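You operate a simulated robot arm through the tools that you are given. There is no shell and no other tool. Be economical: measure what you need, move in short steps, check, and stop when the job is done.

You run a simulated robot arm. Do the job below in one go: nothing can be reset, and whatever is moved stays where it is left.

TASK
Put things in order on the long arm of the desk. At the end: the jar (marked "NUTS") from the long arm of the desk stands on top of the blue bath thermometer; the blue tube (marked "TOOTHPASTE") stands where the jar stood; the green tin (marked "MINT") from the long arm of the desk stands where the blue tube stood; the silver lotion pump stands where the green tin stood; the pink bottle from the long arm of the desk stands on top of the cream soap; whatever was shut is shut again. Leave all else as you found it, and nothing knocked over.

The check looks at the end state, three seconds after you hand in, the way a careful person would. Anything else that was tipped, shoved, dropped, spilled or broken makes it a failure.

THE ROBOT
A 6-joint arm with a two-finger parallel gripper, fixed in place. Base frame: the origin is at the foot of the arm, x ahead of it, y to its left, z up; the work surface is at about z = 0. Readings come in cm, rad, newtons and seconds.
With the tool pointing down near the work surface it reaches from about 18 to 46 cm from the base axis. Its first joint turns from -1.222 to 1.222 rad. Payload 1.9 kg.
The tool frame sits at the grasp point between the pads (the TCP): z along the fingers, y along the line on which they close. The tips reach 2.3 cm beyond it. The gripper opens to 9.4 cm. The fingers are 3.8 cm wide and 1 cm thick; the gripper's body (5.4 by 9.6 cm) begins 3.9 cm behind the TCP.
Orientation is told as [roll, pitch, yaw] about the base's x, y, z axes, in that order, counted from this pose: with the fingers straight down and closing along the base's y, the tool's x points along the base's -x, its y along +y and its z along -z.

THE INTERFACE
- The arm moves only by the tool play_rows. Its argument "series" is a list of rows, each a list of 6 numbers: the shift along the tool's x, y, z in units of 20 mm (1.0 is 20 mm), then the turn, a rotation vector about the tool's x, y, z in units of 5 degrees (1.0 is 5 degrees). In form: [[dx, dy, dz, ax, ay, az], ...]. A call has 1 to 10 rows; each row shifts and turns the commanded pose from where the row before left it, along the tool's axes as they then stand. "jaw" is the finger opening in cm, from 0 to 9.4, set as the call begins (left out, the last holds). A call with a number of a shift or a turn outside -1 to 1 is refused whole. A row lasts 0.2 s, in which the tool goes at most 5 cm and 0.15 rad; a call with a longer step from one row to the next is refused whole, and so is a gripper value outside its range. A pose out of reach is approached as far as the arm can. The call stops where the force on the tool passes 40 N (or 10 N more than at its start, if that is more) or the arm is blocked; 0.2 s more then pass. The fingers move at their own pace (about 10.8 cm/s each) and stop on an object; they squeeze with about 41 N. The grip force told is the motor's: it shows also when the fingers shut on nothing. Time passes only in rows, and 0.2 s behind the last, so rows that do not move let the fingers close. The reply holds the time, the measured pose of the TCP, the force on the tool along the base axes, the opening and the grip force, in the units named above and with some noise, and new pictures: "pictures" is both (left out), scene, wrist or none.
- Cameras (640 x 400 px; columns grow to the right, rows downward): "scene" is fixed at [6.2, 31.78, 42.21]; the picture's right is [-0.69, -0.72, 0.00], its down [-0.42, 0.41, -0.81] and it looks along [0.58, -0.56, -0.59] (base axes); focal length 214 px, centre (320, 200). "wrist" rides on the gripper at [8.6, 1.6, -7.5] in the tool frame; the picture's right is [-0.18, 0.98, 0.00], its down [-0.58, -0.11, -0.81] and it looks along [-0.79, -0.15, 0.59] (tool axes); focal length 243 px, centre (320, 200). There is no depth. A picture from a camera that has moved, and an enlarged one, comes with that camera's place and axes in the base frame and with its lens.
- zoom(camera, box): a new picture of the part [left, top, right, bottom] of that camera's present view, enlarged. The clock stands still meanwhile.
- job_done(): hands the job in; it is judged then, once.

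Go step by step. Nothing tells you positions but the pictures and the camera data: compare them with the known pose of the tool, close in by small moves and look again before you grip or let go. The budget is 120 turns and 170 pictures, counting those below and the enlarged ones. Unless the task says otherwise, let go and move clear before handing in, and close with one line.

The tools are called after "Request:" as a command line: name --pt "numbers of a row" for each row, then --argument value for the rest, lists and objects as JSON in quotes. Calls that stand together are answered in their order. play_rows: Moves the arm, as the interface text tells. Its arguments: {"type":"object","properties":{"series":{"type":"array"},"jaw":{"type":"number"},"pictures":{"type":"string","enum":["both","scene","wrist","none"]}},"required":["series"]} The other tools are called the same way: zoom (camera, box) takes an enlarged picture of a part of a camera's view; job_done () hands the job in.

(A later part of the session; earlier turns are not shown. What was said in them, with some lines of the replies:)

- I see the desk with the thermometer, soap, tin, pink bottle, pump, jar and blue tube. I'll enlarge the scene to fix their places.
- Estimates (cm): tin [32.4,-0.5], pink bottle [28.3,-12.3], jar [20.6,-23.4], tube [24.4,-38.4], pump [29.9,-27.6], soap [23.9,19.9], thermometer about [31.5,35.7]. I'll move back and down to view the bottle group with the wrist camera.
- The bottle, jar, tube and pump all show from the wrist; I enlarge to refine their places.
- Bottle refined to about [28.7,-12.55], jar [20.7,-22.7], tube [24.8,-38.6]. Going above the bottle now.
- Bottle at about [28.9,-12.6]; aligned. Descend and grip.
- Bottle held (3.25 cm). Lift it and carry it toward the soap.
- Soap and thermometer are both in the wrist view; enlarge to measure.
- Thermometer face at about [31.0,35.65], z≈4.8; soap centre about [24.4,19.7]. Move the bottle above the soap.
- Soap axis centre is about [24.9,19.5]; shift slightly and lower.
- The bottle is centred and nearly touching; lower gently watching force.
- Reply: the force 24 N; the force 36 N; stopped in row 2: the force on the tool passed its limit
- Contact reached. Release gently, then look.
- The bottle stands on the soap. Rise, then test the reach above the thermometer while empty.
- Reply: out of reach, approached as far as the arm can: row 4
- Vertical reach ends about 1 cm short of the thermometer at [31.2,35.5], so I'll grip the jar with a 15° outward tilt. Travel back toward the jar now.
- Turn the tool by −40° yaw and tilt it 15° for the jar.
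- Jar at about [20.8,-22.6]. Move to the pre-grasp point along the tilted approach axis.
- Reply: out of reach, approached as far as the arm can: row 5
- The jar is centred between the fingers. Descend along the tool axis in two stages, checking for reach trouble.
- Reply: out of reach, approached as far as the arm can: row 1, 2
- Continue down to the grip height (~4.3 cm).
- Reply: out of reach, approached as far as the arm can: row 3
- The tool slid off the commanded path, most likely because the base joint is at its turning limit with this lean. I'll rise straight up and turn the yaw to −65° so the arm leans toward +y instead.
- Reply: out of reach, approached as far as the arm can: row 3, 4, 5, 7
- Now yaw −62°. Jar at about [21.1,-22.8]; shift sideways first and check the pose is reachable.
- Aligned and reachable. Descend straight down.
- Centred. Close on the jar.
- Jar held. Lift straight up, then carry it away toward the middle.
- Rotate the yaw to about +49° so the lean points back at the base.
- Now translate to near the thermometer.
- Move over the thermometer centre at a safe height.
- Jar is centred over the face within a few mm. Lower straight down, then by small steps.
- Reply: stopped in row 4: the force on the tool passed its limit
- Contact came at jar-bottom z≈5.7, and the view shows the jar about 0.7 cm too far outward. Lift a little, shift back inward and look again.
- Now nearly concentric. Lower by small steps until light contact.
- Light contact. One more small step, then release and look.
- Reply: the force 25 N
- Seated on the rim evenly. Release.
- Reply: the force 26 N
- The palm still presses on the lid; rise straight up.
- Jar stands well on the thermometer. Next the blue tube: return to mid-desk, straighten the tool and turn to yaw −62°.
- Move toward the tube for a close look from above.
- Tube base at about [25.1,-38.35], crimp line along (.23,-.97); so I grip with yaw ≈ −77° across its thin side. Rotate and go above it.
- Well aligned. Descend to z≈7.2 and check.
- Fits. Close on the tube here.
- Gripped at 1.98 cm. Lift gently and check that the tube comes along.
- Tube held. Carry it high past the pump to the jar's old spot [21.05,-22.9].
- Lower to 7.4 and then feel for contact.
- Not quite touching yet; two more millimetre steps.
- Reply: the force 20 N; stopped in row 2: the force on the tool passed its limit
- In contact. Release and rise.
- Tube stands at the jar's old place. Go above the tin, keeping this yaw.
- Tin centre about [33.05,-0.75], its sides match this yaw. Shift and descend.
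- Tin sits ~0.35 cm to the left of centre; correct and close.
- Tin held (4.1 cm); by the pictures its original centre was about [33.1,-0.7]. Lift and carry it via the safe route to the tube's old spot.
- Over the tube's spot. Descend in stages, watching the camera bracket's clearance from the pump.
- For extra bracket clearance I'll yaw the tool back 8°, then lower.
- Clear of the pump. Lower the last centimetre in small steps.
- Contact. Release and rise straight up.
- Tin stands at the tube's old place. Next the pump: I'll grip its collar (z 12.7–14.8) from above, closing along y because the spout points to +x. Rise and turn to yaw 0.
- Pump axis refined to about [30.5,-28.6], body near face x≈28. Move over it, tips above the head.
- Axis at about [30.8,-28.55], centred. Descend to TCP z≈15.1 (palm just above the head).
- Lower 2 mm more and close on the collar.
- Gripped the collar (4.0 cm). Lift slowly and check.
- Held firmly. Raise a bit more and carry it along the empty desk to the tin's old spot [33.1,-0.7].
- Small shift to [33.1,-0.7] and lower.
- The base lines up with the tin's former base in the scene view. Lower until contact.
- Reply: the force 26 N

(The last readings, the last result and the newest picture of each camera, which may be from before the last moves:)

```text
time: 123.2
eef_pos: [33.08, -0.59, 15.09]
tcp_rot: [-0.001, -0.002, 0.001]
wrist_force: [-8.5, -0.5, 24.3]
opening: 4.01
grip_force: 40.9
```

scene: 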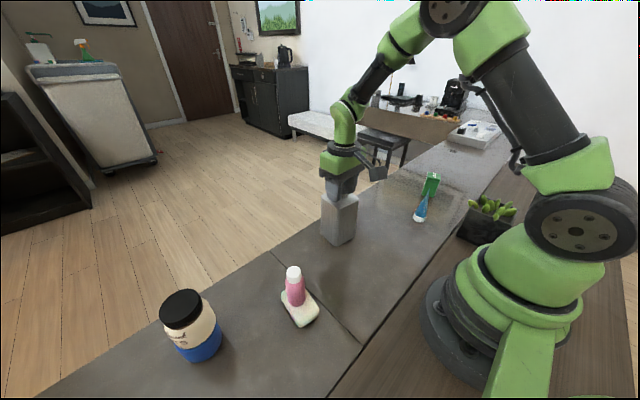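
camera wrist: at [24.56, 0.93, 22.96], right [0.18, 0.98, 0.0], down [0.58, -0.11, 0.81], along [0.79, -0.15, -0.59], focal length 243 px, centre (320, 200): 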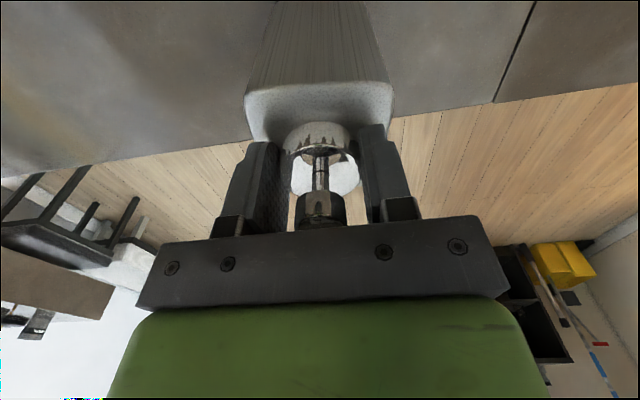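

Contact. Release and rise straight up.

Request:
play_rows --pt "0 0 0 0 0 0" --pt "0 0 0 0 0 0" --pt "0 0 0 0 0 0" --pt "0 0 -0.3 0 0 0" --pt "0 0 -0.6 0 0 0" --pt "0 0 -0.9 0 0 0" --pt "0 0 -0.9 0 0 0" --pt "0 0 -0.9 0 0 0" --pt "0 0 -0.9 0 0 0" --pt "0 0 0 0 0 0" --jaw 8.0

Request:
zoom --camera "scene" --box '[300, 130, 460, 260]'

Request:
zoom --camera "scene" --box '[140, 240, 340, 380]'

```text
time: 125.4
eef_pos: [33.04, -0.64, 23.98]
tcp_rot: [0.0, 0.002, 0.0]
wrist_force: [-0.2, -0.1, -0.6]
opening: 7.99
grip_force: 0.1
camera wrist: at [24.54, 0.91, 31.52], right [0.18, 0.98, 0.0], down [0.58, -0.11, 0.81], along [0.79, -0.15, -0.59], focal length 243 px, centre (320, 200)
```

scene: 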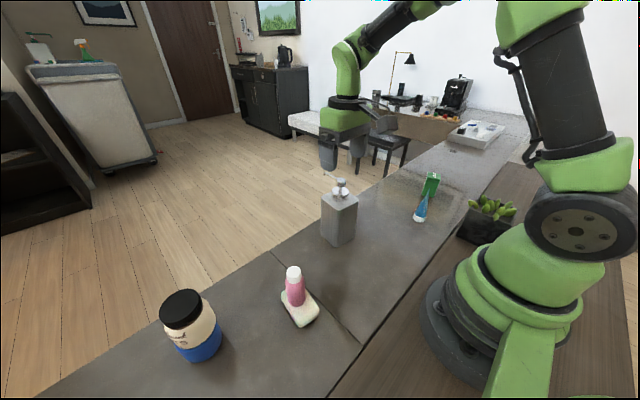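
wrist: 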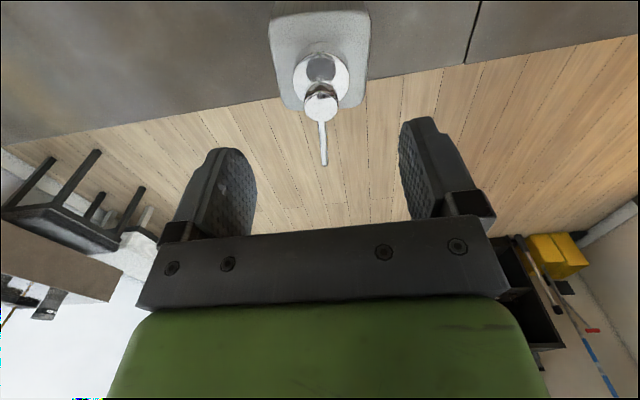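

```text
3.08 times, centred on (380, 195) of scene
camera zoom: at [6.2, 31.78, 42.21], right [-0.69, -0.72, 0.0], down [-0.42, 0.41, -0.81], along [0.58, -0.56, -0.59], focal length 660 px, centre (135, 215)
```

zoom: 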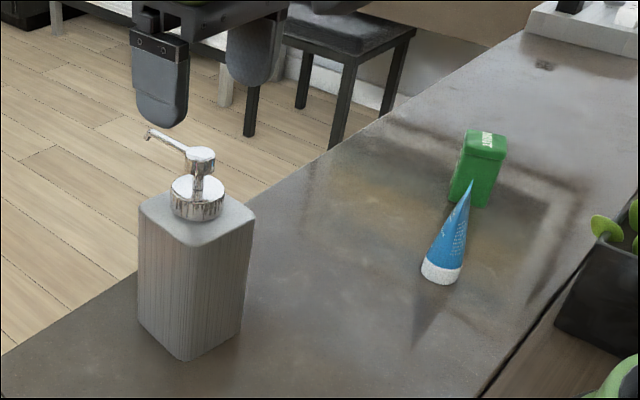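

```text
2.86 times, centred on (240, 310) of scene
camera zoom: at [6.2, 31.78, 42.21], right [-0.69, -0.72, 0.0], down [-0.42, 0.41, -0.81], along [0.58, -0.56, -0.59], focal length 613 px, centre (549, -114)
```

zoom: 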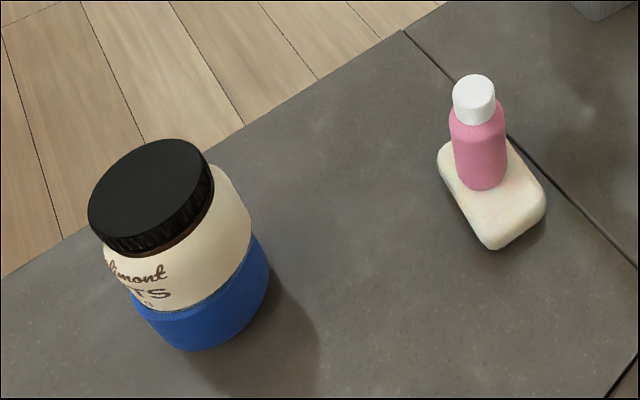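

Everything stands as asked: jar on the thermometer, tube at the jar's spot, tin at the tube's spot, pump at the tin's spot, bottle on the soap. The gripper is open and clear, so I hand in.

Request:
job_done

```text
The job is handed in.
```

All five things are where the task asked: the jar is on the thermometer, the blue tube is where the jar stood, the green tin is where the tube stood, the pump is where the tin stood, and the pink bottle is on the soap. Nothing was knocked over, and I opened nothing that needed shutting again. The tin stands turned about 8° from how it faced before.
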